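You operate a simulated robot arm through the tools that you are given. There is no shell and no other tool.

Carry out the task below with a simulated robot arm. There is one attempt and no reset: what you move stays moved.

TASK
Brush the bench disc player's lens clean with its tray wound out.
Fine: plug in its holder first and left there; wind the tray out and in again by the white gear knob; lens brush back in its cup; power left off. What is to be rubbed or washed off counts as gone when no trace of it is left.

Only the result counts: the job must be done as asked and must still hold three seconds after the hand-in. Knocking over, shifting, dropping, spilling or breaking anything else fails it.

THE ROBOT
A 7-joint arm with a two-finger parallel gripper, fixed in place. Base frame: the origin is at the foot of the arm, x ahead of it, y to its left, z up. Units: m, rad, N and s.
With the tool pointing down near the work surface it reaches from about 0.42 to 0.9 m from the base axis. Its first joint turns from -2.496 to 2.496 rad. Payload 3 kg.
Tool frame: the origin (TCP) lies between the finger pads and is the grasp point; the fingertips stand 0.03 m ahead of it; z points along the fingers, y is the line along which they close. The gripper opens to 0.094 m. The fingers are 0.028 m wide and 0.01 m thick; the gripper's body (0.05 by 0.096 m) begins 0.055 m behind the TCP.
Orientation is that of the tool frame in the base frame, as a unit quaternion [x, y, z, w]. With the fingers straight down and closing along the base's y, the tool's x points along the base's -x, its y along +y and its z along -z.

THE INTERFACE
- The arm moves only by the tool apply_moves. Its argument "rows" is a list of rows, each a list of 3 entries, a list of its own where there are three numbers: the shift along the base's x, y, z in cm, then the turn, a rotation vector about the base's x, y, z in rad, then the closure in counts, from 0 (fully open) to 255 (shut). In form: [[[tx, ty, tz], [wx, wy, wz], hand], ...]. A call has 1 to 20 rows; each row shifts and turns the commanded pose from where the row before left it. Each row takes 0.2 s and may step no farther than 0.05 m and 0.15 rad from the row before; otherwise, or with a gripper value out of range, the whole call is refused. A pose out of reach is approached as far as the arm can. The call stops where the force on the tool passes 40 N (or 10 N more than at its start, if that is more) or the arm is blocked; 0.2 s more then pass. The fingers move at their own pace (about 0.072 m/s each) and stop on an object; they squeeze with about 28 N. The grip force told is the motor's: it shows also when the fingers shut on nothing. Time passes only in rows, and 0.2 s behind the last, so rows that do not move let the fingers close. The reply holds the time, the measured pose of the TCP, the force on the tool along the base axes, the opening and the grip force, in the units named above and with some noise, with the torque about the TCP (base axes, N m) and any sound that the robot's microphone picked up.
- Cameras (640 x 400 px; columns grow to the right, rows downward): "scene" is fixed at [0.4095, 0.6608, 1.6472]; the picture's right is [-0.85, -0.53, 0.00], its down [-0.48, 0.75, -0.45] and it looks along [0.24, -0.38, -0.89] (base axes); focal length 356 px, centre (320, 200). "wrist" rides on the gripper at [0.076, 0.014, -0.102] in the tool frame; the picture's right is [-0.18, 0.98, 0.00], its down [-0.75, -0.14, -0.64] and it looks along [-0.63, -0.12, 0.77] (tool axes); focal length 243 px, centre (320, 200). There is no depth. A picture from a camera that has moved, and an enlarged one, comes with that camera's place and axes in the base frame and with its lens. The place of the scene camera against the robot may be out by one fixed shift of up to 0.025 m in any direction.
- grab_frame(camera): a new picture of that camera. It takes no simulated time.
- enlarge(camera, box): a new picture of the part [left, top, right, bottom] of that camera's present view, enlarged. It takes no simulated time.
- sign_off(): hands the job in; it is judged then, once.

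Nothing tells you positions but the pictures and the camera data. Unless the task says otherwise, let go and move clear before handing in.

The tools are called after "Emit:" by a JSON object that holds its "fn" and its "kwargs". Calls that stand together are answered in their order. apply_moves: Moves the arm, as the interface text tells. Its arguments: {"type":"object","properties":{"rows":{"type":"array"}},"required":["rows"]} The other tools are called the same way: grab_frame (camera) takes a picture; enlarge (camera, box) takes an enlarged picture of a part of a camera's view; sign_off () hands the job in.

At the start:

```text
clock: 0.0
tool_pos: [0.4198, 0.3205, 1.1949]
tcp_rot: [0.0, 1.0, 0.0, 0.0]
ft_force: [-0.4, -0.1, -1.0]
ft_torque: [-0.02, -0.01, 0.01]
gripper_width: 0.0939
grasp_force: 0.1
```

scene: 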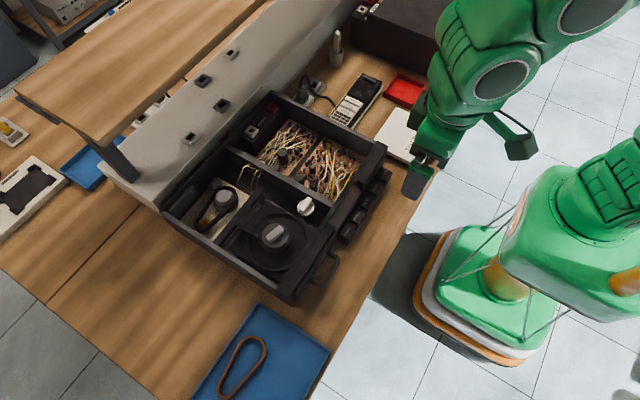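
wrist: 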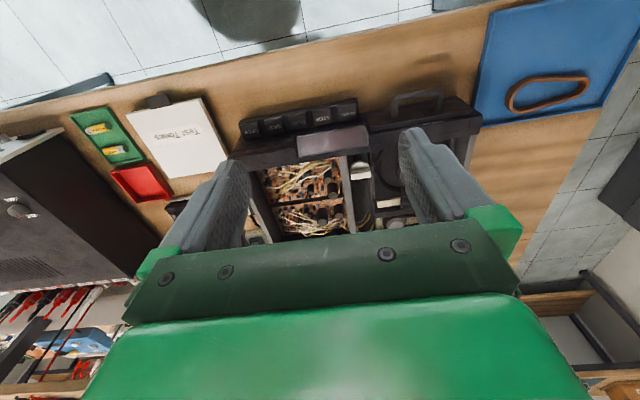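

The bench shows an open disc player with the tray, white knob and lens area, plus a brush cup and some other items. I'll take enlarged pictures before moving anything.

Emit:
{"fn": "enlarge", "kwargs": {"camera": "scene", "box": [160, 80, 400, 310]}}

Emit:
{"fn": "enlarge", "kwargs": {"camera": "scene", "box": [180, 160, 340, 280]}}

Emit:
{"fn": "enlarge", "kwargs": {"camera": "scene", "box": [220, 20, 440, 160]}}

Emit:
{"fn": "enlarge", "kwargs": {"camera": "scene", "box": [0, 60, 240, 220]}}

Emit:
{"fn": "enlarge", "kwargs": {"camera": "wrist", "box": [60, 60, 500, 260]}}

```text
1.74 times, centred on (280, 195) of scene
camera zoom: at [0.4095, 0.6608, 1.6472], right [-0.85, -0.53, 0.0], down [-0.48, 0.75, -0.45], along [0.24, -0.38, -0.89], focal length 618 px, centre (390, 209)
```

zoom: 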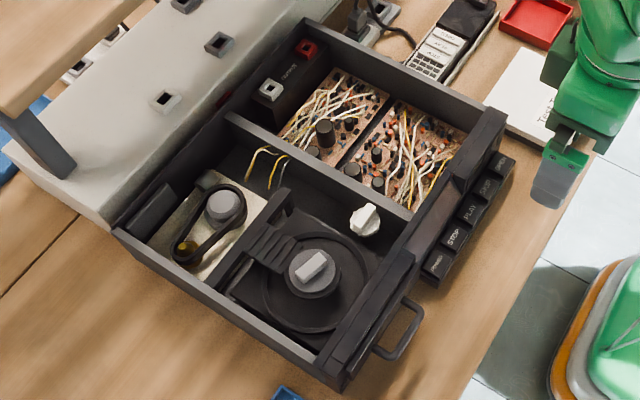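

```text
3.33 times, centred on (260, 220) of scene
camera zoom: at [0.4095, 0.6608, 1.6472], right [-0.85, -0.53, 0.0], down [-0.48, 0.75, -0.45], along [0.24, -0.38, -0.89], focal length 1185 px, centre (520, 133)
```

zoom: 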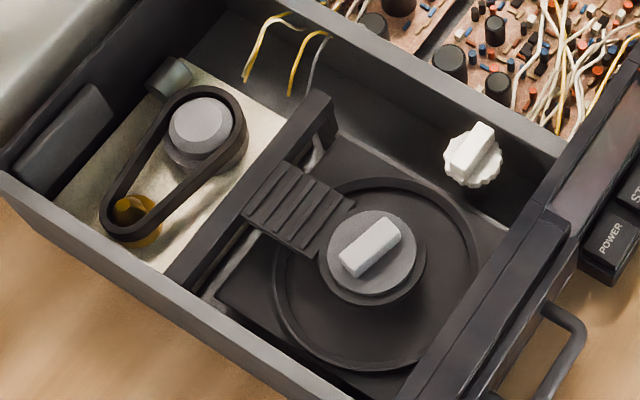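

```text
2.86 times, centred on (330, 90) of scene
camera zoom: at [0.4095, 0.6608, 1.6472], right [-0.85, -0.53, 0.0], down [-0.48, 0.75, -0.45], along [0.24, -0.38, -0.89], focal length 1016 px, centre (291, 514)
```

zoom: 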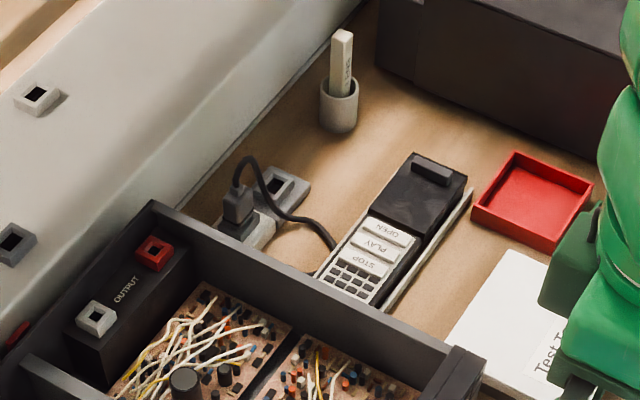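

```text
2.50 times, centred on (120, 140) of scene
camera zoom: at [0.4095, 0.6608, 1.6472], right [-0.85, -0.53, 0.0], down [-0.48, 0.75, -0.45], along [0.24, -0.38, -0.89], focal length 889 px, centre (820, 350)
```

zoom: 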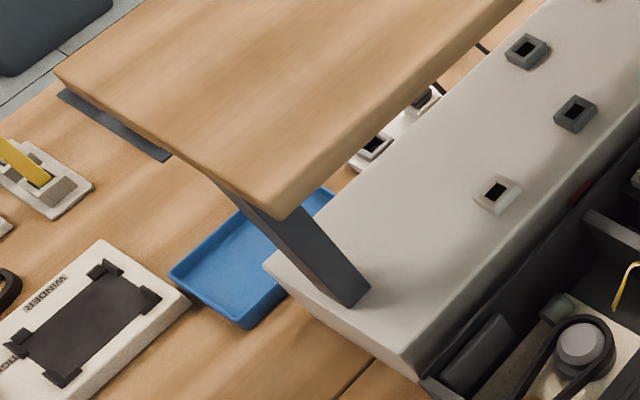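

```text
1.45 times, centred on (280, 160) of wrist
camera zoom: at [0.343, 0.3334, 1.297], right [0.18, 0.98, 0.0], down [0.75, -0.14, 0.64], along [0.63, -0.12, -0.77], focal length 353 px, centre (378, 258)
```

zoom: 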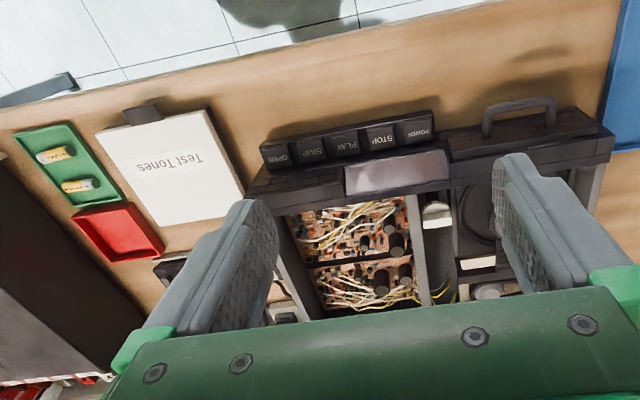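

The player faces the robot, with its front along y. I put the white knob near (0.65, 0.36, 0.85), the plug near (0.88, 0.02) and the brush cup near (0.88, -0.17). I'll go lower with the wrist camera for a better look.

Emit:
{"fn": "apply_moves", "kwargs": {"rows": [[[1.6, 0.8, -4], [0, 0, 0], 0], [[1.6, 0.8, -4], [0, 0, 0], 0], [[1.6, 0.8, -4], [0, 0, 0], 0], [[1.6, 0.8, -4], [0, 0, 0], 0], [[1.6, 0.8, -4], [0, 0, 0], 0]]}}

Emit:
{"fn": "grab_frame", "kwargs": {"camera": "wrist"}}

Emit:
{"fn": "grab_frame", "kwargs": {"camera": "scene"}}

```text
clock: 1.2
tool_pos: [0.5005, 0.3615, 0.9931]
tcp_rot: [-0.001, 1.0, 0.0, 0.0]
ft_force: [-0.3, 0.7, 0.2]
ft_torque: [0.02, 0.01, 0.03]
gripper_width: 0.094
grasp_force: 0.0
```

```text
taken
camera wrist: at [0.4236, 0.3733, 1.0958], right [0.18, 0.98, 0.0], down [0.75, -0.14, 0.64], along [0.63, -0.12, -0.77], focal length 243 px, centre (320, 200)
```

wrist: 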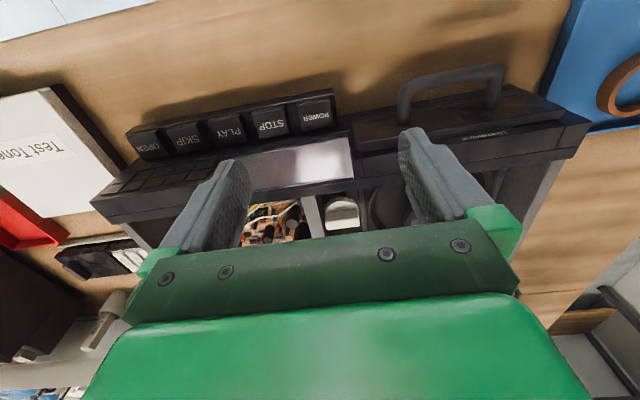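

```text
taken
```

scene: 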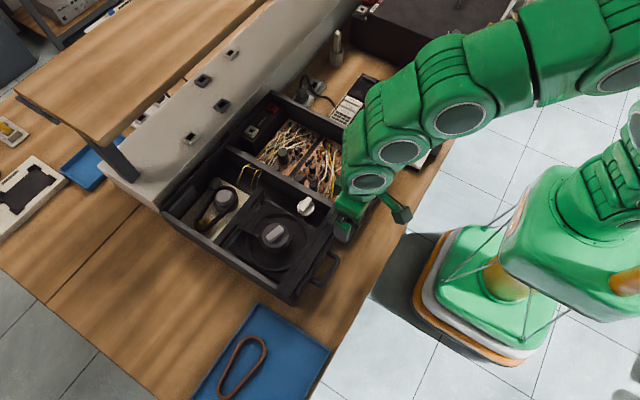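

The gripper blocks the lower half of the wrist picture. I'll move forward and up, so that the player shows in the clear upper half.

Emit:
{"fn": "apply_moves", "kwargs": {"rows": [[[4, 0.7, 2.2], [0, 0, 0], 0], [[4, 0.7, 2.2], [0, 0, 0], 0], [[4, 0.7, 2.2], [0, 0, 0], 0], [[4, 0.7, 2.2], [0, 0, 0], 0]]}}

Emit:
{"fn": "grab_frame", "kwargs": {"camera": "wrist"}}

Emit:
{"fn": "enlarge", "kwargs": {"camera": "wrist", "box": [240, 20, 560, 220]}}

```text
clock: 2.2
tool_pos: [0.6583, 0.3868, 1.0828]
tcp_rot: [0.001, 1.0, 0.0, -0.001]
ft_force: [-0.4, 0.4, -0.1]
ft_torque: [0.02, 0.02, -0.01]
gripper_width: 0.0941
grasp_force: 0.1
```

```text
taken
camera wrist: at [0.5832, 0.4009, 1.1857], right [0.18, 0.98, 0.0], down [0.75, -0.14, 0.64], along [0.63, -0.12, -0.77], focal length 243 px, centre (320, 200)
```

wrist: 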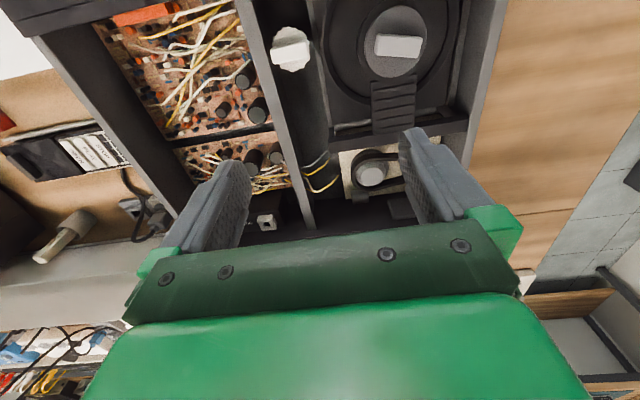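

```text
2.00 times, centred on (400, 120) of wrist
camera zoom: at [0.5832, 0.4009, 1.1857], right [0.18, 0.98, 0.0], down [0.75, -0.14, 0.64], along [0.63, -0.12, -0.77], focal length 485 px, centre (160, 360)
```

zoom: 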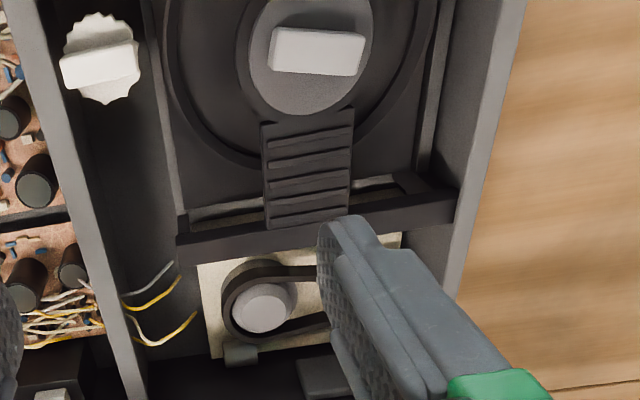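

Now I'll look over the plug and brush side, at lower y.

Emit:
{"fn": "apply_moves", "kwargs": {"rows": [[[0, -4.5, 1], [0, 0, 0], 0], [[0, -4.5, 1], [0, 0, 0], 0], [[0, -4.5, 1], [0, 0, 0], 0], [[0, -4.5, 1], [0, 0, 0], 0], [[0, -4.5, 0], [0, 0, 0], 0], [[0, -4.5, 0], [0, 0, 0], 0], [[0, -4.5, 0], [0, 0, 0], 0]]}}

Emit:
{"fn": "grab_frame", "kwargs": {"camera": "wrist"}}

Emit:
{"fn": "grab_frame", "kwargs": {"camera": "scene"}}

```text
clock: 3.8
tool_pos: [0.6598, 0.071, 1.1204]
tcp_rot: [0.0, 1.0, 0.0, -0.001]
ft_force: [-0.1, 0.0, -1.0]
ft_torque: [-0.01, 0.01, 0.0]
gripper_width: 0.0938
grasp_force: 0.0
```

```text
taken
camera wrist: at [0.5833, 0.0852, 1.2237], right [0.18, 0.98, 0.0], down [0.75, -0.14, 0.64], along [0.63, -0.12, -0.77], focal length 243 px, centre (320, 200)
```

wrist: 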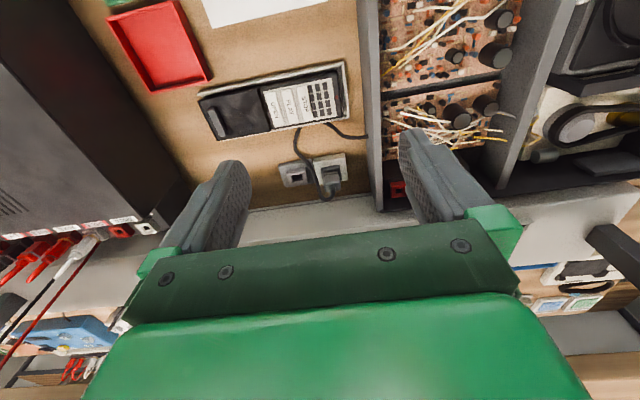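

```text
taken
```

scene: 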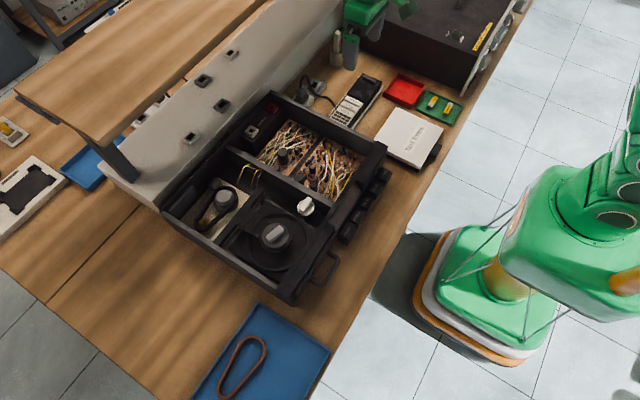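

Emit:
{"fn": "enlarge", "kwargs": {"camera": "wrist", "box": [240, 60, 400, 220]}}

Emit:
{"fn": "enlarge", "kwargs": {"camera": "scene", "box": [270, 50, 370, 120]}}

Emit:
{"fn": "enlarge", "kwargs": {"camera": "wrist", "box": [440, 180, 640, 320]}}

```text
2.50 times, centred on (320, 140) of wrist
camera zoom: at [0.5833, 0.0852, 1.2237], right [0.18, 0.98, 0.0], down [0.75, -0.14, 0.64], along [0.63, -0.12, -0.77], focal length 606 px, centre (320, 350)
```

zoom: 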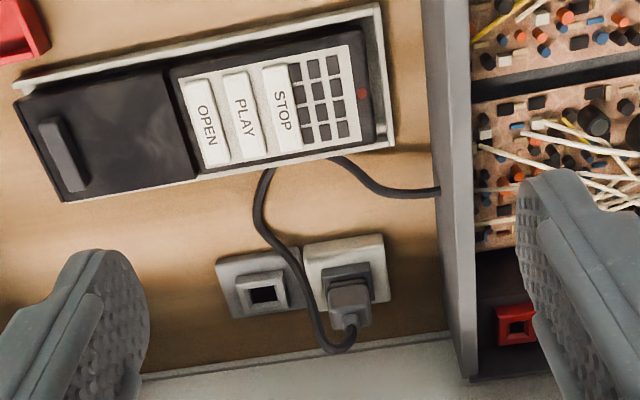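

```text
5.71 times, centred on (320, 85) of scene
camera zoom: at [0.4095, 0.6608, 1.6472], right [-0.85, -0.53, 0.0], down [-0.48, 0.75, -0.45], along [0.24, -0.38, -0.89], focal length 2032 px, centre (320, 857)
```

zoom: 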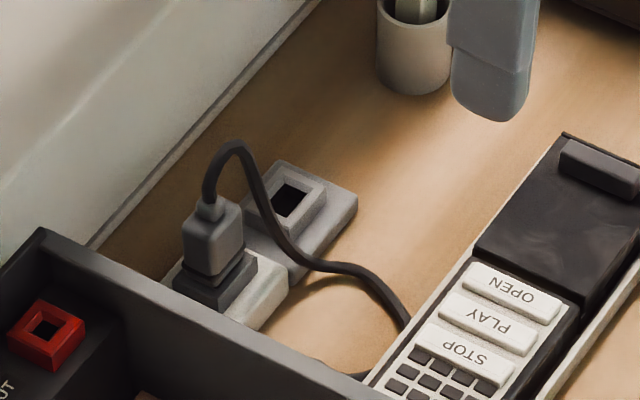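

```text
2.86 times, centred on (540, 250) of wrist
camera zoom: at [0.5833, 0.0852, 1.2237], right [0.18, 0.98, 0.0], down [0.75, -0.14, 0.64], along [0.63, -0.12, -0.77], focal length 693 px, centre (-309, 57)
```

zoom: 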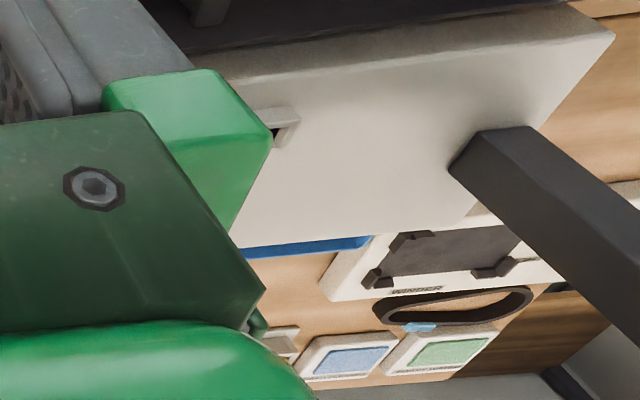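

The plug sits in a white socket, and its grey holder is beside it on the -y side. I'll look from closer to get the exact heights.

Emit:
{"fn": "apply_moves", "kwargs": {"rows": [[[3.5, -1.5, -2], [0, 0, 0], 0], [[3.5, -1.5, -2], [0, 0, 0], 0], [[3.5, -1, -2], [0, 0, 0], 0], [[3.5, 0, -2], [0, 0, 0], 0]]}}

Emit:
{"fn": "grab_frame", "kwargs": {"camera": "wrist"}}

Emit:
{"fn": "enlarge", "kwargs": {"camera": "wrist", "box": [240, 0, 400, 160]}}

Emit:
{"fn": "grab_frame", "kwargs": {"camera": "scene"}}

```text
clock: 4.8
tool_pos: [0.7991, 0.0328, 1.0429]
tcp_rot: [0.001, 1.0, 0.0, 0.0]
ft_force: [0.5, -0.2, -1.1]
ft_torque: [0.04, -0.01, -0.02]
gripper_width: 0.0941
grasp_force: 0.1
```

```text
taken
camera wrist: at [0.7231, 0.0459, 1.1453], right [0.18, 0.98, 0.0], down [0.75, -0.14, 0.64], along [0.63, -0.12, -0.77], focal length 243 px, centre (320, 200)
```

wrist: 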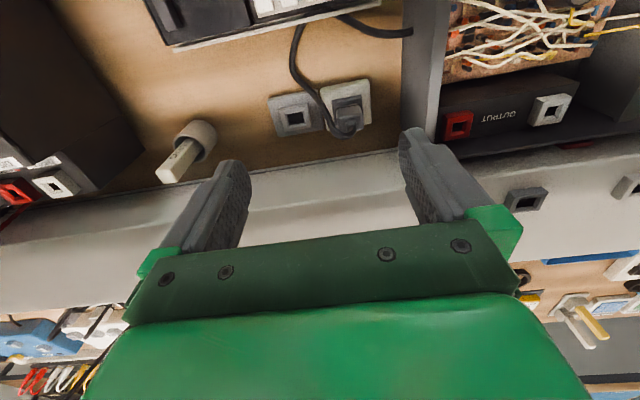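

```text
2.50 times, centred on (320, 80) of wrist
camera zoom: at [0.7231, 0.0459, 1.1453], right [0.18, 0.98, 0.0], down [0.75, -0.14, 0.64], along [0.63, -0.12, -0.77], focal length 606 px, centre (320, 500)
```

zoom: 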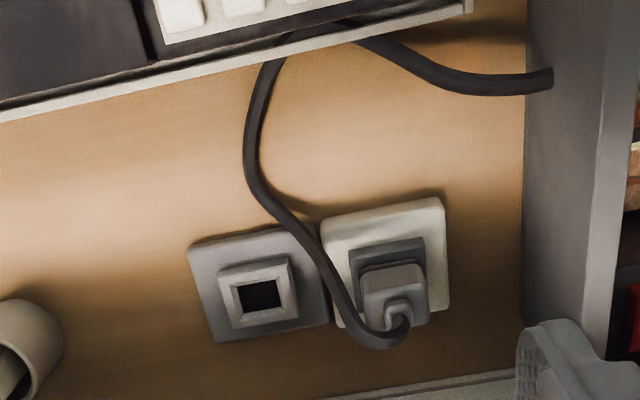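

```text
taken
```

scene: 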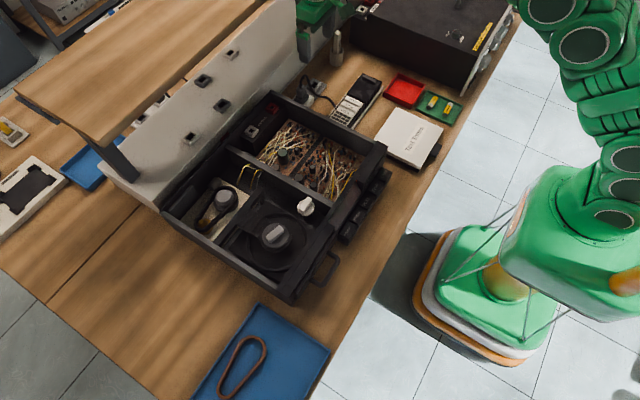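

I work out the holder's hole at about (0.833, -0.005, 0.844) and the top of the plug at about (0.836, 0.060, 0.887). The cord leaves toward -y and -x, so I'll turn the gripper to close along x and keep clear of it.

Emit:
{"fn": "apply_moves", "kwargs": {"rows": [[[0.4, 0.3, 0], [0, 0, -0.15], 130], [[0.4, 0.3, 0], [0, 0, -0.15], 130], [[0.4, 0.3, 0], [0, 0, -0.15], 130], [[0.4, 0.3, 0], [0, 0, -0.15], 130], [[0.4, 0.3, 0], [0, 0, -0.15], 130], [[0.4, 0.3, 0], [0, 0, -0.15], 130], [[0.4, 0.3, 0], [0, 0, -0.15], 130], [[0.4, 0.3, 0], [0, 0, -0.15], 130], [[0.3, 0.2, 0], [0, 0, -0.15], 130], [[0.2, 0.1, 0], [0, 0, -0.15], 130], [[0, 0, 0], [0, 0, -0.0708], 130]]}}

Emit:
{"fn": "grab_frame", "kwargs": {"camera": "wrist"}}

Emit:
{"fn": "enlarge", "kwargs": {"camera": "scene", "box": [270, 40, 370, 120]}}

```text
clock: 7.2
tool_pos: [0.8364, 0.0599, 1.0413]
tcp_rot: [0.707, 0.707, 0.0, 0.0]
ft_force: [0.2, -0.1, -0.8]
ft_torque: [0.02, 0.01, -0.04]
gripper_width: 0.0463
grasp_force: 0.0
```

```text
taken
camera wrist: at [0.8505, 0.1354, 1.1442], right [0.98, -0.18, 0.0], down [-0.14, -0.75, 0.64], along [-0.12, -0.63, -0.77], focal length 243 px, centre (320, 200)
```

wrist: 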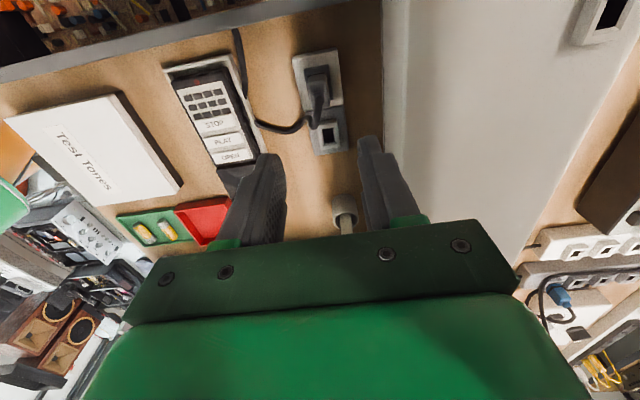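

```text
5.00 times, centred on (320, 80) of scene
camera zoom: at [0.4095, 0.6608, 1.6472], right [-0.85, -0.53, 0.0], down [-0.48, 0.75, -0.45], along [0.24, -0.38, -0.89], focal length 1778 px, centre (320, 800)
```

zoom: 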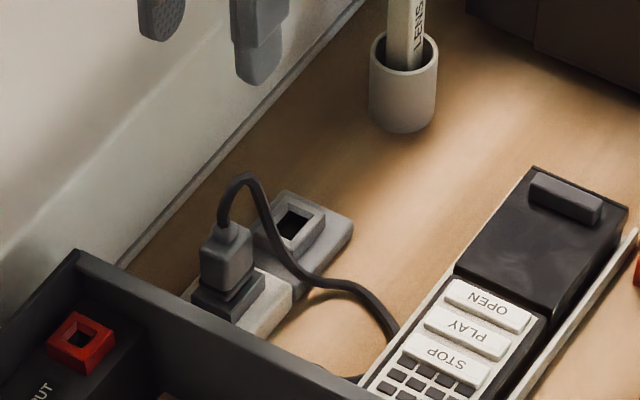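

Emit:
{"fn": "enlarge", "kwargs": {"camera": "wrist", "box": [260, 30, 380, 170]}}

Emit:
{"fn": "apply_moves", "kwargs": {"rows": [[[0, 2, -2], [0, 0, 0], 130], [[0, 2, -2], [0, 0, 0], 130]]}}

Emit:
{"fn": "enlarge", "kwargs": {"camera": "wrist", "box": [250, 60, 390, 200]}}

```text
2.86 times, centred on (320, 100) of wrist
camera zoom: at [0.8505, 0.1354, 1.1442], right [0.98, -0.18, 0.0], down [-0.14, -0.75, 0.64], along [-0.12, -0.63, -0.77], focal length 693 px, centre (320, 486)
```

zoom: 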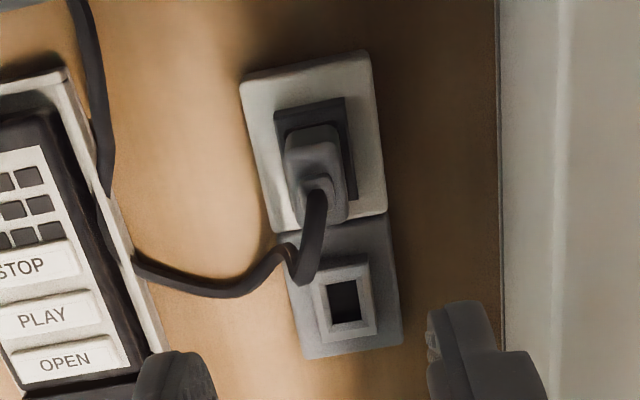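

```text
clock: 7.8
tool_pos: [0.8358, 0.1018, 1.0035]
tcp_rot: [0.707, 0.707, -0.001, 0.0]
ft_force: [-1.0, 0.3, -0.5]
ft_torque: [-0.03, 0.01, -0.01]
gripper_width: 0.0461
grasp_force: 0.0
```

```text
2.86 times, centred on (320, 130) of wrist
camera zoom: at [0.8501, 0.1757, 1.1053], right [0.98, -0.18, 0.0], down [-0.14, -0.75, 0.64], along [-0.12, -0.63, -0.77], focal length 693 px, centre (320, 400)
```

zoom: 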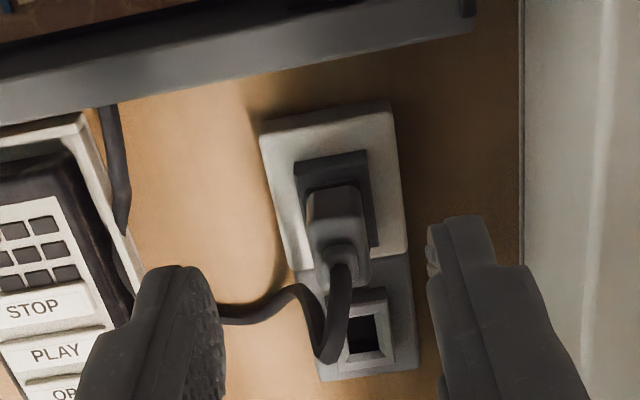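

The plug's centre is near (0.836, 0.0595), and its body spans roughly z 0.85–0.878. I'll come down over it.

Emit:
{"fn": "apply_moves", "kwargs": {"rows": [[[0, -2.1, -2.7], [0, 0, 0], 130], [[0, -2.1, -2.7], [0, 0, 0], 130], [[0, 0, -2.2], [0, 0, 0], 130], [[0, 0, -2.2], [0, 0, 0], 130], [[0, 0, -2.1], [0, 0, 0], 130], [[0, 0, 0], [0, 0, 0], 130]]}}

Emit:
{"fn": "grab_frame", "kwargs": {"camera": "wrist"}}

Emit:
{"fn": "enlarge", "kwargs": {"camera": "scene", "box": [270, 40, 370, 120]}}

```text
clock: 9.2
tool_pos: [0.8356, 0.0584, 0.8829]
tcp_rot: [0.707, 0.708, -0.001, 0.0]
ft_force: [-0.6, 0.3, 0.1]
ft_torque: [-0.02, 0.02, 0.02]
gripper_width: 0.0461
grasp_force: 0.0
```

```text
taken
camera wrist: at [0.8506, 0.1335, 0.9858], right [0.98, -0.18, 0.0], down [-0.14, -0.75, 0.64], along [-0.12, -0.63, -0.77], focal length 243 px, centre (320, 200)
```

wrist: 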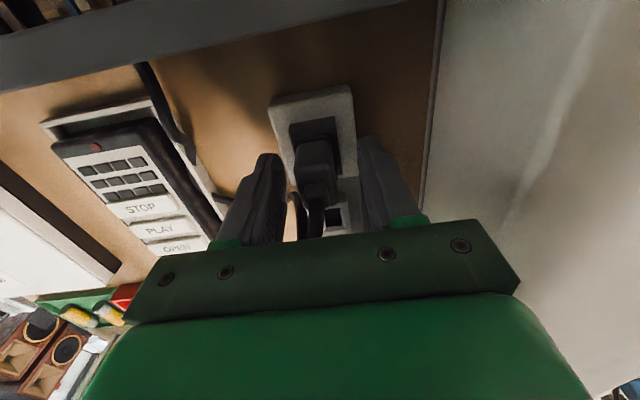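

```text
5.00 times, centred on (320, 80) of scene
camera zoom: at [0.4095, 0.6608, 1.6472], right [-0.85, -0.53, 0.0], down [-0.48, 0.75, -0.45], along [0.24, -0.38, -0.89], focal length 1778 px, centre (320, 800)
```

zoom: 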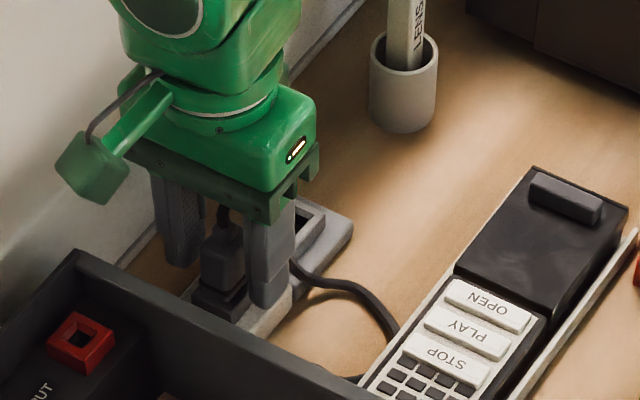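

Both fingers are on either side of the plug. I'll close and check the grip, then pull straight up.

Emit:
{"fn": "apply_moves", "kwargs": {"rows": [[[0, 0, 0], [0, 0, 0], 200], [[0, 0, 0], [0, 0, 0], 255], [[0, 0, 0], [0, 0, 0], 255], [[0, 0, 0], [0, 0, 0], 255]]}}

Emit:
{"fn": "enlarge", "kwargs": {"camera": "wrist", "box": [220, 60, 420, 240]}}

```text
clock: 10.2
tool_pos: [0.8361, 0.0578, 0.8842]
tcp_rot: [0.707, 0.708, 0.0, -0.001]
ft_force: [-3.2, -1.5, -0.7]
ft_torque: [0.01, 0.05, 0.01]
gripper_width: 0.0236
grasp_force: 28.2
```

```text
2.22 times, centred on (320, 150) of wrist
camera zoom: at [0.8506, 0.1335, 0.9859], right [0.98, -0.18, 0.0], down [-0.14, -0.75, 0.64], along [-0.12, -0.63, -0.77], focal length 539 px, centre (320, 311)
```

zoom: 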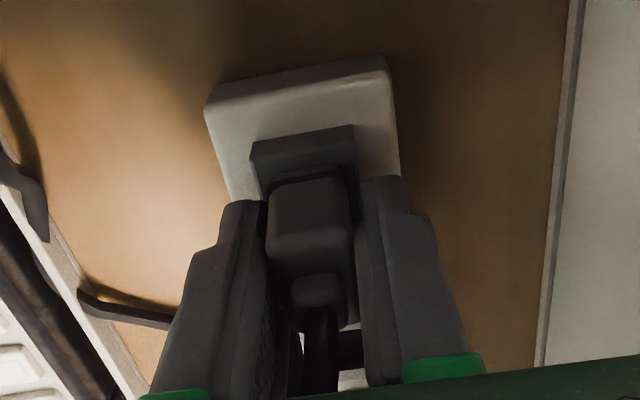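

Emit:
{"fn": "apply_moves", "kwargs": {"rows": [[[0, 0, 0.5], [0, 0, 0], 255], [[0, 0, 0.5], [0, 0, 0], 255], [[0, 0, 1], [0, 0, 0], 255], [[0, 0, 1], [0, 0, 0], 255], [[0, 0, 1], [0, 0, 0], 255], [[0, 0, 1], [0, 0, 0], 255]]}}

Emit:
{"fn": "grab_frame", "kwargs": {"camera": "wrist"}}

Emit:
{"fn": "enlarge", "kwargs": {"camera": "scene", "box": [270, 40, 370, 120]}}

```text
clock: 11.6
tool_pos: [0.8363, 0.0582, 0.9329]
tcp_rot: [0.706, 0.708, 0.0, -0.001]
ft_force: [0.8, 0.2, -0.4]
ft_torque: [-0.01, 0.0, 0.02]
gripper_width: 0.0233
grasp_force: 27.7
```

```text
taken
camera wrist: at [0.85, 0.1337, 1.0357], right [0.98, -0.18, 0.0], down [-0.14, -0.75, 0.64], along [-0.12, -0.63, -0.77], focal length 243 px, centre (320, 200)
```

wrist: 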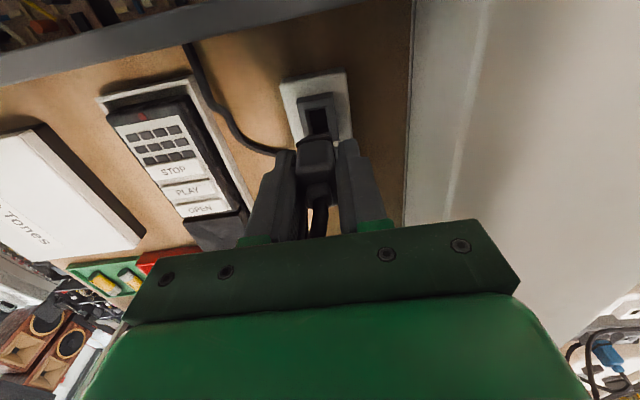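

```text
5.00 times, centred on (320, 80) of scene
camera zoom: at [0.4095, 0.6608, 1.6472], right [-0.85, -0.53, 0.0], down [-0.48, 0.75, -0.45], along [0.24, -0.38, -0.89], focal length 1778 px, centre (320, 800)
```

zoom: 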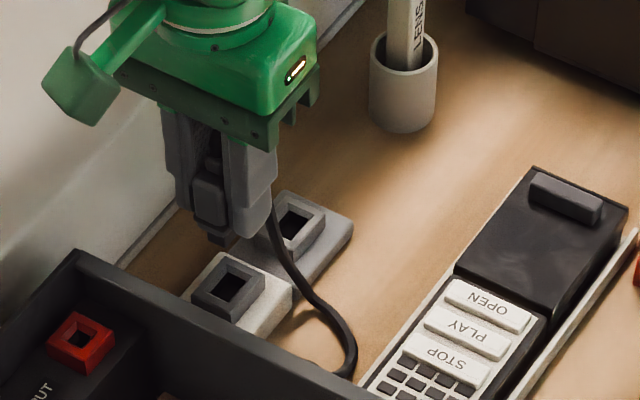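

The plug is out. I'll move it over the holder and check the alignment from both cameras.

Emit:
{"fn": "apply_moves", "kwargs": {"rows": [[[0, -2.2, 0], [0, 0, 0], 255], [[0, -2.1, 0], [0, 0, 0], 255], [[0, -2.1, 0], [0, 0, 0], 255], [[0, 0, 0], [0, 0, 0], 255]]}}

Emit:
{"fn": "enlarge", "kwargs": {"camera": "wrist", "box": [220, 60, 420, 240]}}

Emit:
{"fn": "enlarge", "kwargs": {"camera": "scene", "box": [290, 60, 350, 110]}}

```text
clock: 12.6
tool_pos: [0.8359, -0.0057, 0.9326]
tcp_rot: [0.707, 0.708, 0.0, 0.001]
ft_force: [-0.2, 0.2, -0.8]
ft_torque: [-0.02, -0.03, 0.01]
gripper_width: 0.0238
grasp_force: 27.8
```

```text
2.22 times, centred on (320, 150) of wrist
camera zoom: at [0.8507, 0.0693, 1.0356], right [0.98, -0.18, 0.0], down [-0.14, -0.75, 0.64], along [-0.12, -0.63, -0.77], focal length 539 px, centre (320, 311)
```

zoom: 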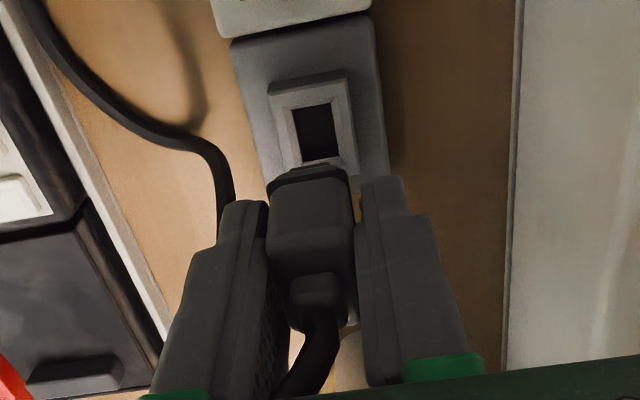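

```text
8.00 times, centred on (320, 85) of scene
camera zoom: at [0.4095, 0.6608, 1.6472], right [-0.85, -0.53, 0.0], down [-0.48, 0.75, -0.45], along [0.24, -0.38, -0.89], focal length 2844 px, centre (320, 1120)
```

zoom: 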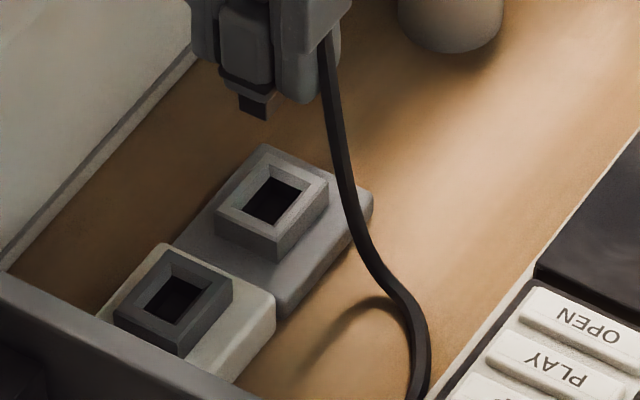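

The holder's hole comes out at about (0.836, -0.0044). I'll correct slightly and lower in small steps, watching the force.

Emit:
{"fn": "apply_moves", "kwargs": {"rows": [[[0.03, 0.12, 0], [0, 0, 0], 255], [[0, 0, -1], [0, 0, 0], 255], [[0, 0, -1], [0, 0, 0], 255], [[0, 0, -0.6], [0, 0, 0], 255], [[0, 0, 0], [0, 0, 0], 255]]}}

Emit:
{"fn": "enlarge", "kwargs": {"camera": "wrist", "box": [220, 60, 420, 240]}}

Emit:
{"fn": "enlarge", "kwargs": {"camera": "scene", "box": [290, 60, 350, 110]}}

```text
clock: 13.8
tool_pos: [0.8378, -0.0041, 0.9071]
tcp_rot: [0.706, 0.708, 0.0, 0.0]
ft_force: [0.2, -0.1, -1.2]
ft_torque: [0.02, 0.0, 0.01]
gripper_width: 0.0238
grasp_force: 27.4
```

```text
2.22 times, centred on (320, 150) of wrist
camera zoom: at [0.8513, 0.0708, 1.0098], right [0.98, -0.18, 0.0], down [-0.14, -0.75, 0.64], along [-0.12, -0.63, -0.77], focal length 539 px, centre (320, 311)
```

zoom: 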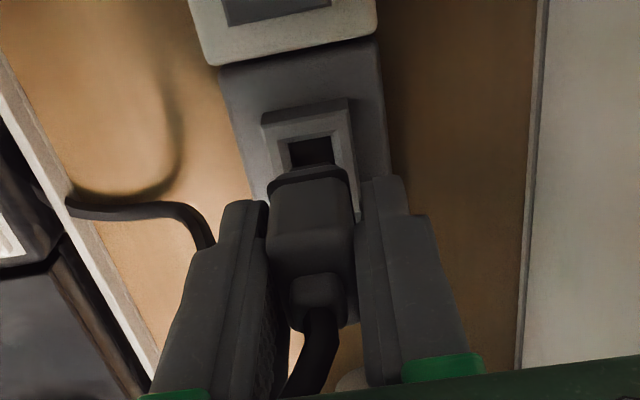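

```text
8.00 times, centred on (320, 85) of scene
camera zoom: at [0.4095, 0.6608, 1.6472], right [-0.85, -0.53, 0.0], down [-0.48, 0.75, -0.45], along [0.24, -0.38, -0.89], focal length 2844 px, centre (320, 1120)
```

zoom: 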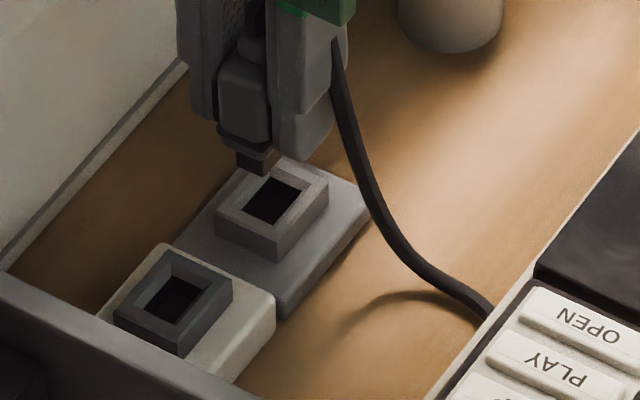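

The scene view shows the plug's stub a few millimetres off toward +x. I'll shift it by about -2.5 mm in x and -1 mm in y, then look again.

Emit:
{"fn": "apply_moves", "kwargs": {"rows": [[[-0.25, -0.1, 0], [0, 0, 0], 255], [[0, 0, -0.5], [0, 0, 0], 255], [[0, 0, 0], [0, 0, 0], 255]]}}

Emit:
{"fn": "enlarge", "kwargs": {"camera": "wrist", "box": [270, 80, 370, 180]}}

Emit:
{"fn": "enlarge", "kwargs": {"camera": "scene", "box": [300, 70, 340, 100]}}

```text
clock: 14.6
tool_pos: [0.8346, -0.0059, 0.9019]
tcp_rot: [0.706, 0.708, -0.001, 0.0]
ft_force: [-0.3, 0.1, -0.4]
ft_torque: [-0.01, -0.03, -0.03]
gripper_width: 0.0237
grasp_force: 27.9
```

```text
4.00 times, centred on (320, 130) of wrist
camera zoom: at [0.8486, 0.0695, 1.0048], right [0.98, -0.18, 0.0], down [-0.14, -0.75, 0.64], along [-0.12, -0.63, -0.77], focal length 970 px, centre (320, 480)
```

zoom: 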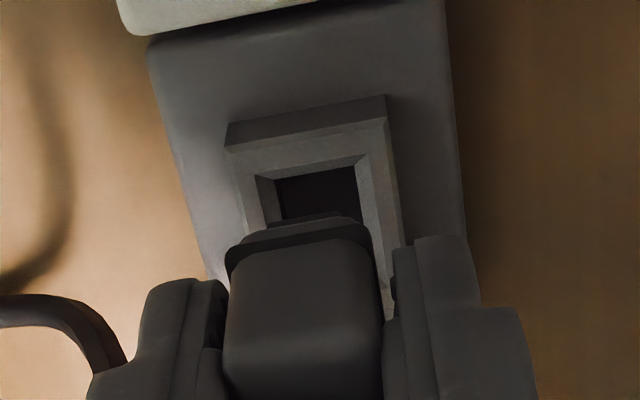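

```text
13.33 times, centred on (320, 85) of scene
camera zoom: at [0.4095, 0.6608, 1.6472], right [-0.85, -0.53, 0.0], down [-0.48, 0.75, -0.45], along [0.24, -0.38, -0.89], focal length 4741 px, centre (320, 1733)
```

zoom: 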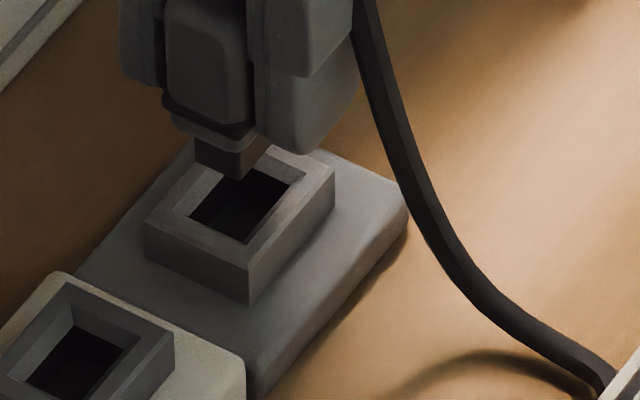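

Emit:
{"fn": "enlarge", "kwargs": {"camera": "wrist", "box": [300, 110, 340, 145]}}

Emit:
{"fn": "enlarge", "kwargs": {"camera": "scene", "box": [306, 74, 330, 92]}}

```text
11.43 times, centred on (320, 128) of wrist
camera zoom: at [0.8486, 0.0695, 1.0048], right [0.98, -0.18, 0.0], down [-0.14, -0.75, 0.64], along [-0.12, -0.63, -0.77], focal length 2773 px, centre (320, 1029)
```

zoom: 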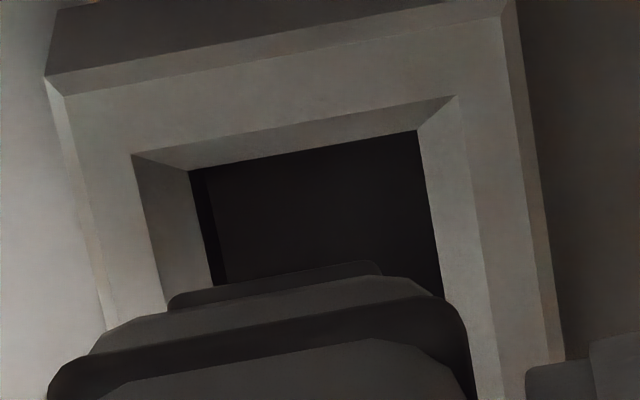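

```text
16.00 times, centred on (318, 83) of scene
camera zoom: at [0.4095, 0.6608, 1.6472], right [-0.85, -0.53, 0.0], down [-0.48, 0.75, -0.45], along [0.24, -0.38, -0.89], focal length 5689 px, centre (352, 2072)
```

zoom: 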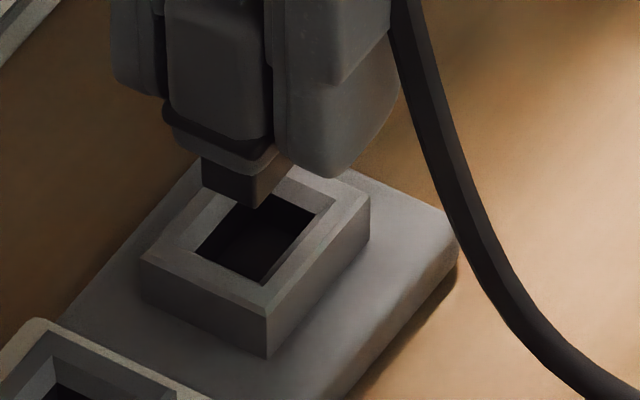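

Taking both views together, the stub tip is still about 18 mm above the holder. It needs about -3 mm in y and +1 mm in x.

Emit:
{"fn": "apply_moves", "kwargs": {"rows": [[[0.11, -0.27, 0], [0, 0, 0], 255], [[0, 0, -0.5], [0, 0, 0], 255], [[0, 0, 0], [0, 0, 0], 255]]}}

Emit:
{"fn": "enlarge", "kwargs": {"camera": "wrist", "box": [300, 110, 340, 145]}}

Emit:
{"fn": "enlarge", "kwargs": {"camera": "scene", "box": [306, 74, 330, 92]}}

```text
clock: 15.4
tool_pos: [0.834, -0.0093, 0.8978]
tcp_rot: [0.707, 0.707, 0.0, 0.0]
ft_force: [0.3, 0.1, -0.6]
ft_torque: [0.0, 0.0, -0.01]
gripper_width: 0.0236
grasp_force: 27.9
```

```text
11.43 times, centred on (320, 128) of wrist
camera zoom: at [0.8492, 0.0669, 1.0], right [0.98, -0.18, 0.0], down [-0.14, -0.75, 0.64], along [-0.12, -0.63, -0.77], focal length 2773 px, centre (320, 1029)
```

zoom: 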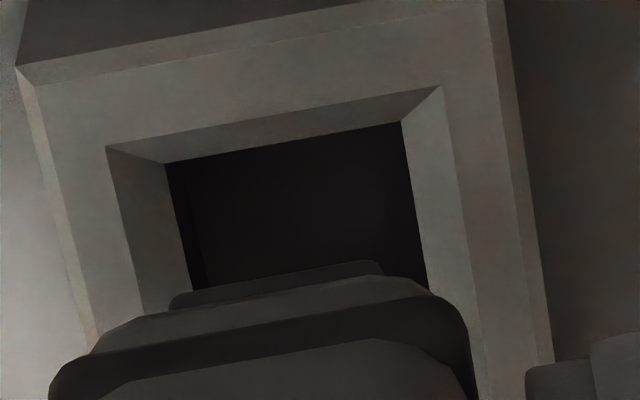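

```text
16.00 times, centred on (318, 83) of scene
camera zoom: at [0.4095, 0.6608, 1.6472], right [-0.85, -0.53, 0.0], down [-0.48, 0.75, -0.45], along [0.24, -0.38, -0.89], focal length 5689 px, centre (352, 2072)
```

zoom: 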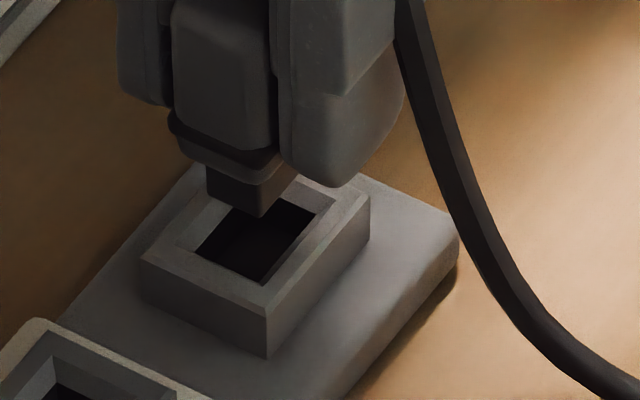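

Both views now agree to within a millimetre. I'll push down gently.

Emit:
{"fn": "apply_moves", "kwargs": {"rows": [[[0.05, 0, -0.4], [0, 0, 0], 255], [[0, 0, -0.4], [0, 0, 0], 255], [[0, 0, -0.3], [0, 0, 0], 255], [[0, 0, -0.3], [0, 0, 0], 255], [[0, 0, 0], [0, 0, 0], 255]]}}

Emit:
{"fn": "enlarge", "kwargs": {"camera": "scene", "box": [306, 74, 330, 92]}}

Emit:
{"fn": "enlarge", "kwargs": {"camera": "wrist", "box": [270, 80, 370, 180]}}

```text
clock: 16.6
tool_pos: [0.8367, -0.0086, 0.883]
tcp_rot: [0.706, 0.708, 0.0, -0.001]
ft_force: [-0.3, -0.2, -0.2]
ft_torque: [0.0, -0.01, 0.01]
gripper_width: 0.0234
grasp_force: 28.3
```

```text
16.00 times, centred on (318, 83) of scene
camera zoom: at [0.4095, 0.6608, 1.6472], right [-0.85, -0.53, 0.0], down [-0.48, 0.75, -0.45], along [0.24, -0.38, -0.89], focal length 5689 px, centre (352, 2072)
```

zoom: 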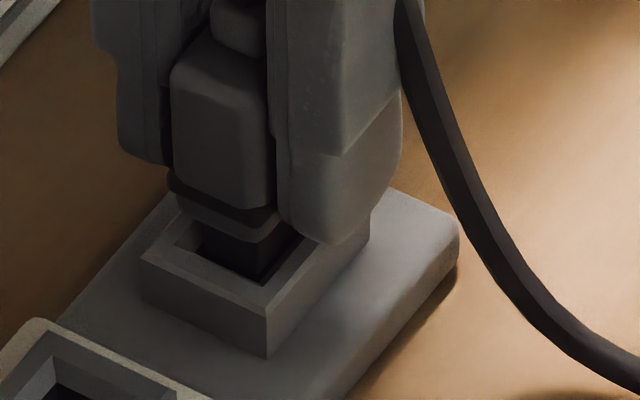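

```text
4.00 times, centred on (320, 130) of wrist
camera zoom: at [0.8496, 0.0672, 0.9858], right [0.98, -0.18, 0.0], down [-0.14, -0.75, 0.64], along [-0.12, -0.63, -0.77], focal length 970 px, centre (320, 480)
```

zoom: 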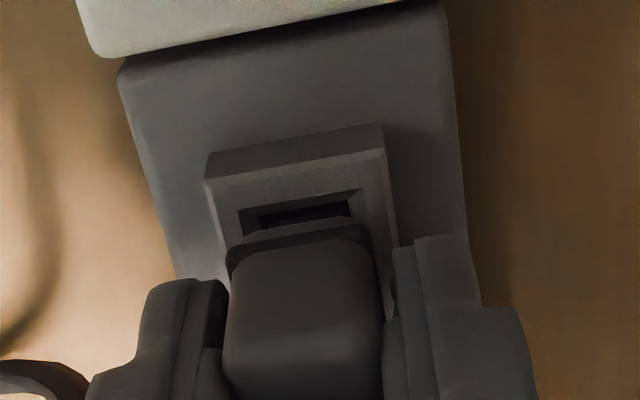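

The stub is going in. I'll continue in small steps until it seats.

Emit:
{"fn": "apply_moves", "kwargs": {"rows": [[[0, 0, -0.3], [0, 0, 0], 255], [[0, 0, -0.2], [0, 0, 0], 255], [[0, 0, 0], [0, 0, 0], 255]]}}

Emit:
{"fn": "enlarge", "kwargs": {"camera": "scene", "box": [306, 74, 330, 92]}}

Emit:
{"fn": "enlarge", "kwargs": {"camera": "wrist", "box": [270, 80, 370, 180]}}

```text
clock: 17.4
tool_pos: [0.8345, -0.0079, 0.8776]
tcp_rot: [0.707, 0.708, 0.001, 0.0]
ft_force: [-0.2, 0.0, -0.5]
ft_torque: [0.04, -0.01, -0.02]
gripper_width: 0.0238
grasp_force: 28.2
```

```text
16.00 times, centred on (318, 83) of scene
camera zoom: at [0.4095, 0.6608, 1.6472], right [-0.85, -0.53, 0.0], down [-0.48, 0.75, -0.45], along [0.24, -0.38, -0.89], focal length 5689 px, centre (352, 2072)
```

zoom: 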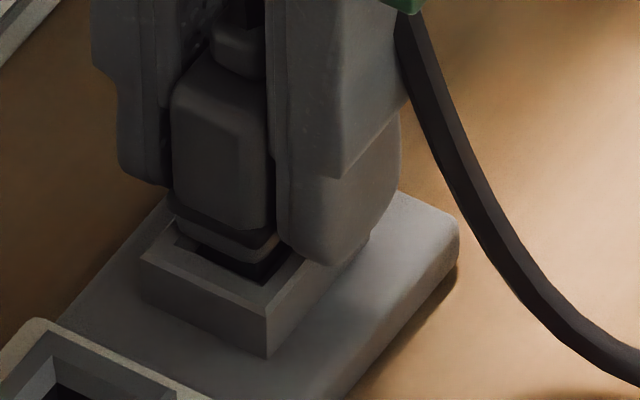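

```text
4.00 times, centred on (320, 130) of wrist
camera zoom: at [0.8497, 0.0673, 0.9807], right [0.98, -0.18, 0.0], down [-0.14, -0.75, 0.64], along [-0.12, -0.63, -0.77], focal length 970 px, centre (320, 480)
```

zoom: 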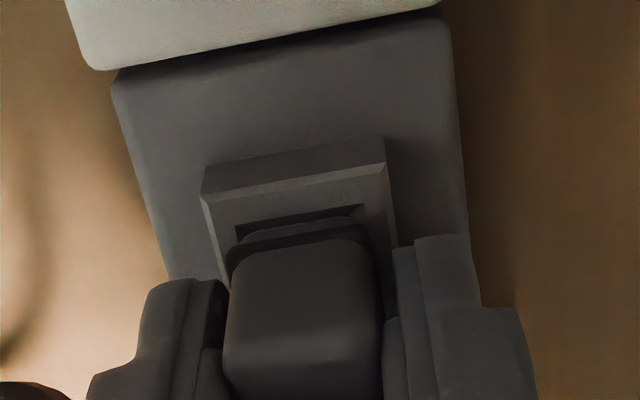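

Emit:
{"fn": "apply_moves", "kwargs": {"rows": [[[0, 0, -0.2], [0, 0, 0], 255], [[0, 0, -0.2], [0, 0, 0], 255], [[0, 0, 0], [0, 0, 0], 255]]}}

Emit:
{"fn": "enlarge", "kwargs": {"camera": "scene", "box": [306, 74, 330, 92]}}

Emit:
{"fn": "enlarge", "kwargs": {"camera": "wrist", "box": [270, 80, 370, 180]}}

```text
clock: 18.2
tool_pos: [0.8367, -0.0074, 0.8733]
tcp_rot: [0.707, 0.707, 0.0, 0.0]
ft_force: [-3.3, -0.4, 9.3]
ft_torque: [0.01, -0.04, 0.01]
gripper_width: 0.0239
grasp_force: 28.3
```

```text
16.00 times, centred on (318, 83) of scene
camera zoom: at [0.4095, 0.6608, 1.6472], right [-0.85, -0.53, 0.0], down [-0.48, 0.75, -0.45], along [0.24, -0.38, -0.89], focal length 5689 px, centre (352, 2072)
```

zoom: 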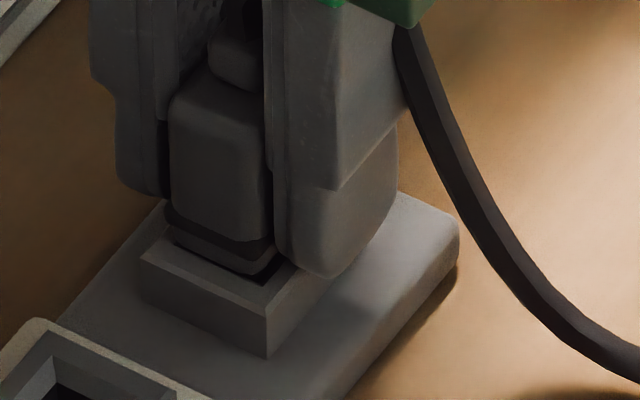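

```text
4.00 times, centred on (320, 130) of wrist
camera zoom: at [0.8501, 0.0674, 0.9777], right [0.98, -0.18, 0.0], down [-0.14, -0.75, 0.64], along [-0.12, -0.63, -0.77], focal length 970 px, centre (320, 480)
```

zoom: 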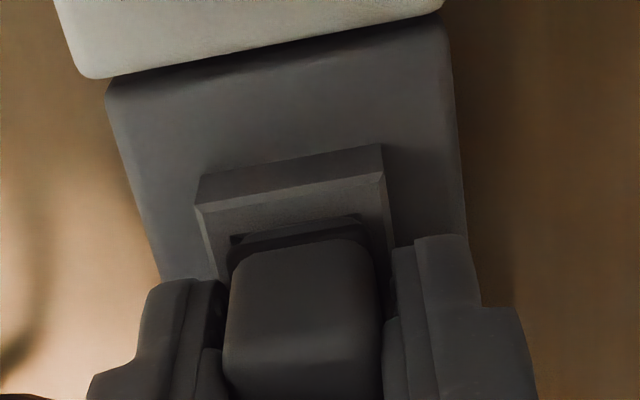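

Emit:
{"fn": "apply_moves", "kwargs": {"rows": [[[-0.05, 0, -0.2], [0, 0, 0], 255], [[0, 0, -0.2], [0, 0, 0], 255], [[0, 0, 0], [0, 0, 0], 255]]}}

Emit:
{"fn": "enlarge", "kwargs": {"camera": "scene", "box": [306, 74, 330, 92]}}

Emit:
{"fn": "enlarge", "kwargs": {"camera": "wrist", "box": [270, 80, 370, 180]}}

```text
clock: 18.8
tool_pos: [0.8363, -0.0084, 0.8741]
tcp_rot: [0.707, 0.707, 0.003, 0.002]
ft_force: [-5.3, -1.4, 6.6]
ft_torque: [-0.08, 0.21, -0.03]
gripper_width: 0.0234
grasp_force: 28.4
stopped in row 2: the force on the tool passed its limit at 47 N (the readings are from after the stop); the commanded pose is now the measured one
```

```text
16.00 times, centred on (318, 83) of scene
camera zoom: at [0.4095, 0.6608, 1.6472], right [-0.85, -0.53, 0.0], down [-0.48, 0.75, -0.45], along [0.24, -0.38, -0.89], focal length 5689 px, centre (352, 2072)
```

zoom: 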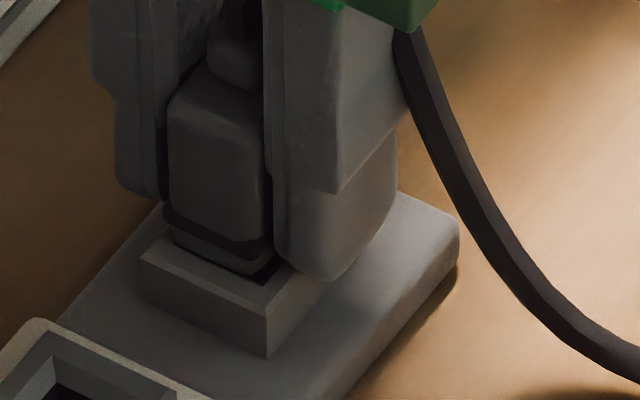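

```text
4.00 times, centred on (320, 130) of wrist
camera zoom: at [0.8499, 0.0673, 0.9769], right [0.98, -0.18, 0.0], down [-0.14, -0.75, 0.64], along [-0.11, -0.63, -0.77], focal length 970 px, centre (320, 480)
```

zoom: 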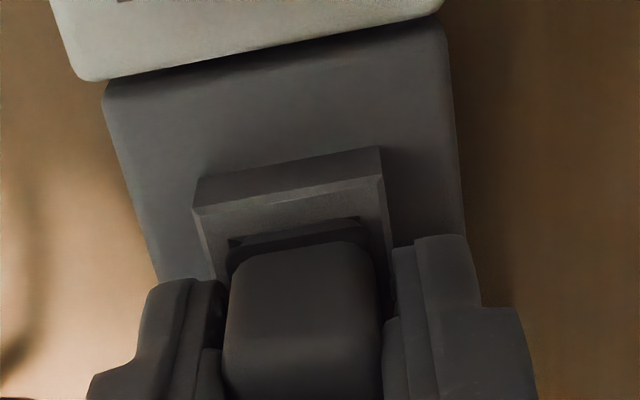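

It was blocked at TCP z 0.8735, which is probably the fingertips touching the holder's rim. I'll release and look, then regrip higher if the plug isn't fully seated.

Emit:
{"fn": "apply_moves", "kwargs": {"rows": [[[0, 0, 0.1], [0, 0, 0], 255], [[0, 0, 0], [0, 0, 0], 150], [[0, 0, 0], [0, 0, 0], 130], [[0, 0, 0], [0, 0, 0], 130]]}}

Emit:
{"fn": "enlarge", "kwargs": {"camera": "scene", "box": [306, 74, 330, 92]}}

Emit:
{"fn": "enlarge", "kwargs": {"camera": "wrist", "box": [270, 80, 370, 180]}}

```text
clock: 19.8
tool_pos: [0.8372, -0.008, 0.8742]
tcp_rot: [0.706, 0.708, 0.002, 0.001]
ft_force: [-0.8, -0.1, 0.8]
ft_torque: [0.01, -0.03, 0.0]
gripper_width: 0.0463
grasp_force: 0.1
```

```text
16.00 times, centred on (318, 83) of scene
camera zoom: at [0.4095, 0.6608, 1.6472], right [-0.85, -0.53, 0.0], down [-0.48, 0.75, -0.45], along [0.24, -0.38, -0.89], focal length 5689 px, centre (352, 2072)
```

zoom: 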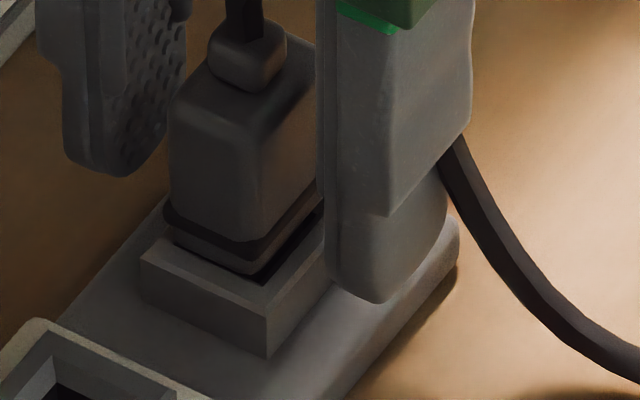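

```text
4.00 times, centred on (320, 130) of wrist
camera zoom: at [0.8501, 0.0674, 0.9774], right [0.98, -0.18, 0.0], down [-0.14, -0.75, 0.64], along [-0.11, -0.63, -0.77], focal length 970 px, centre (320, 480)
```

zoom: 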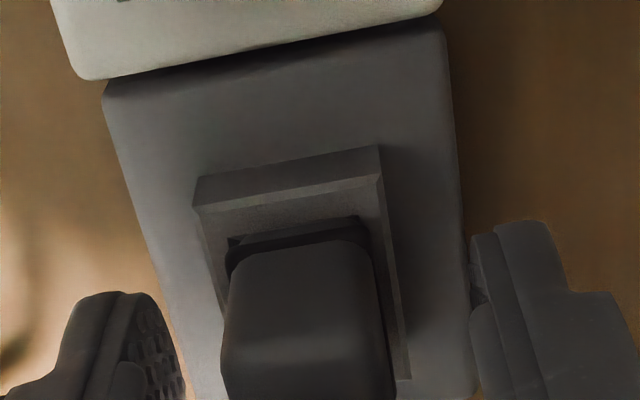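

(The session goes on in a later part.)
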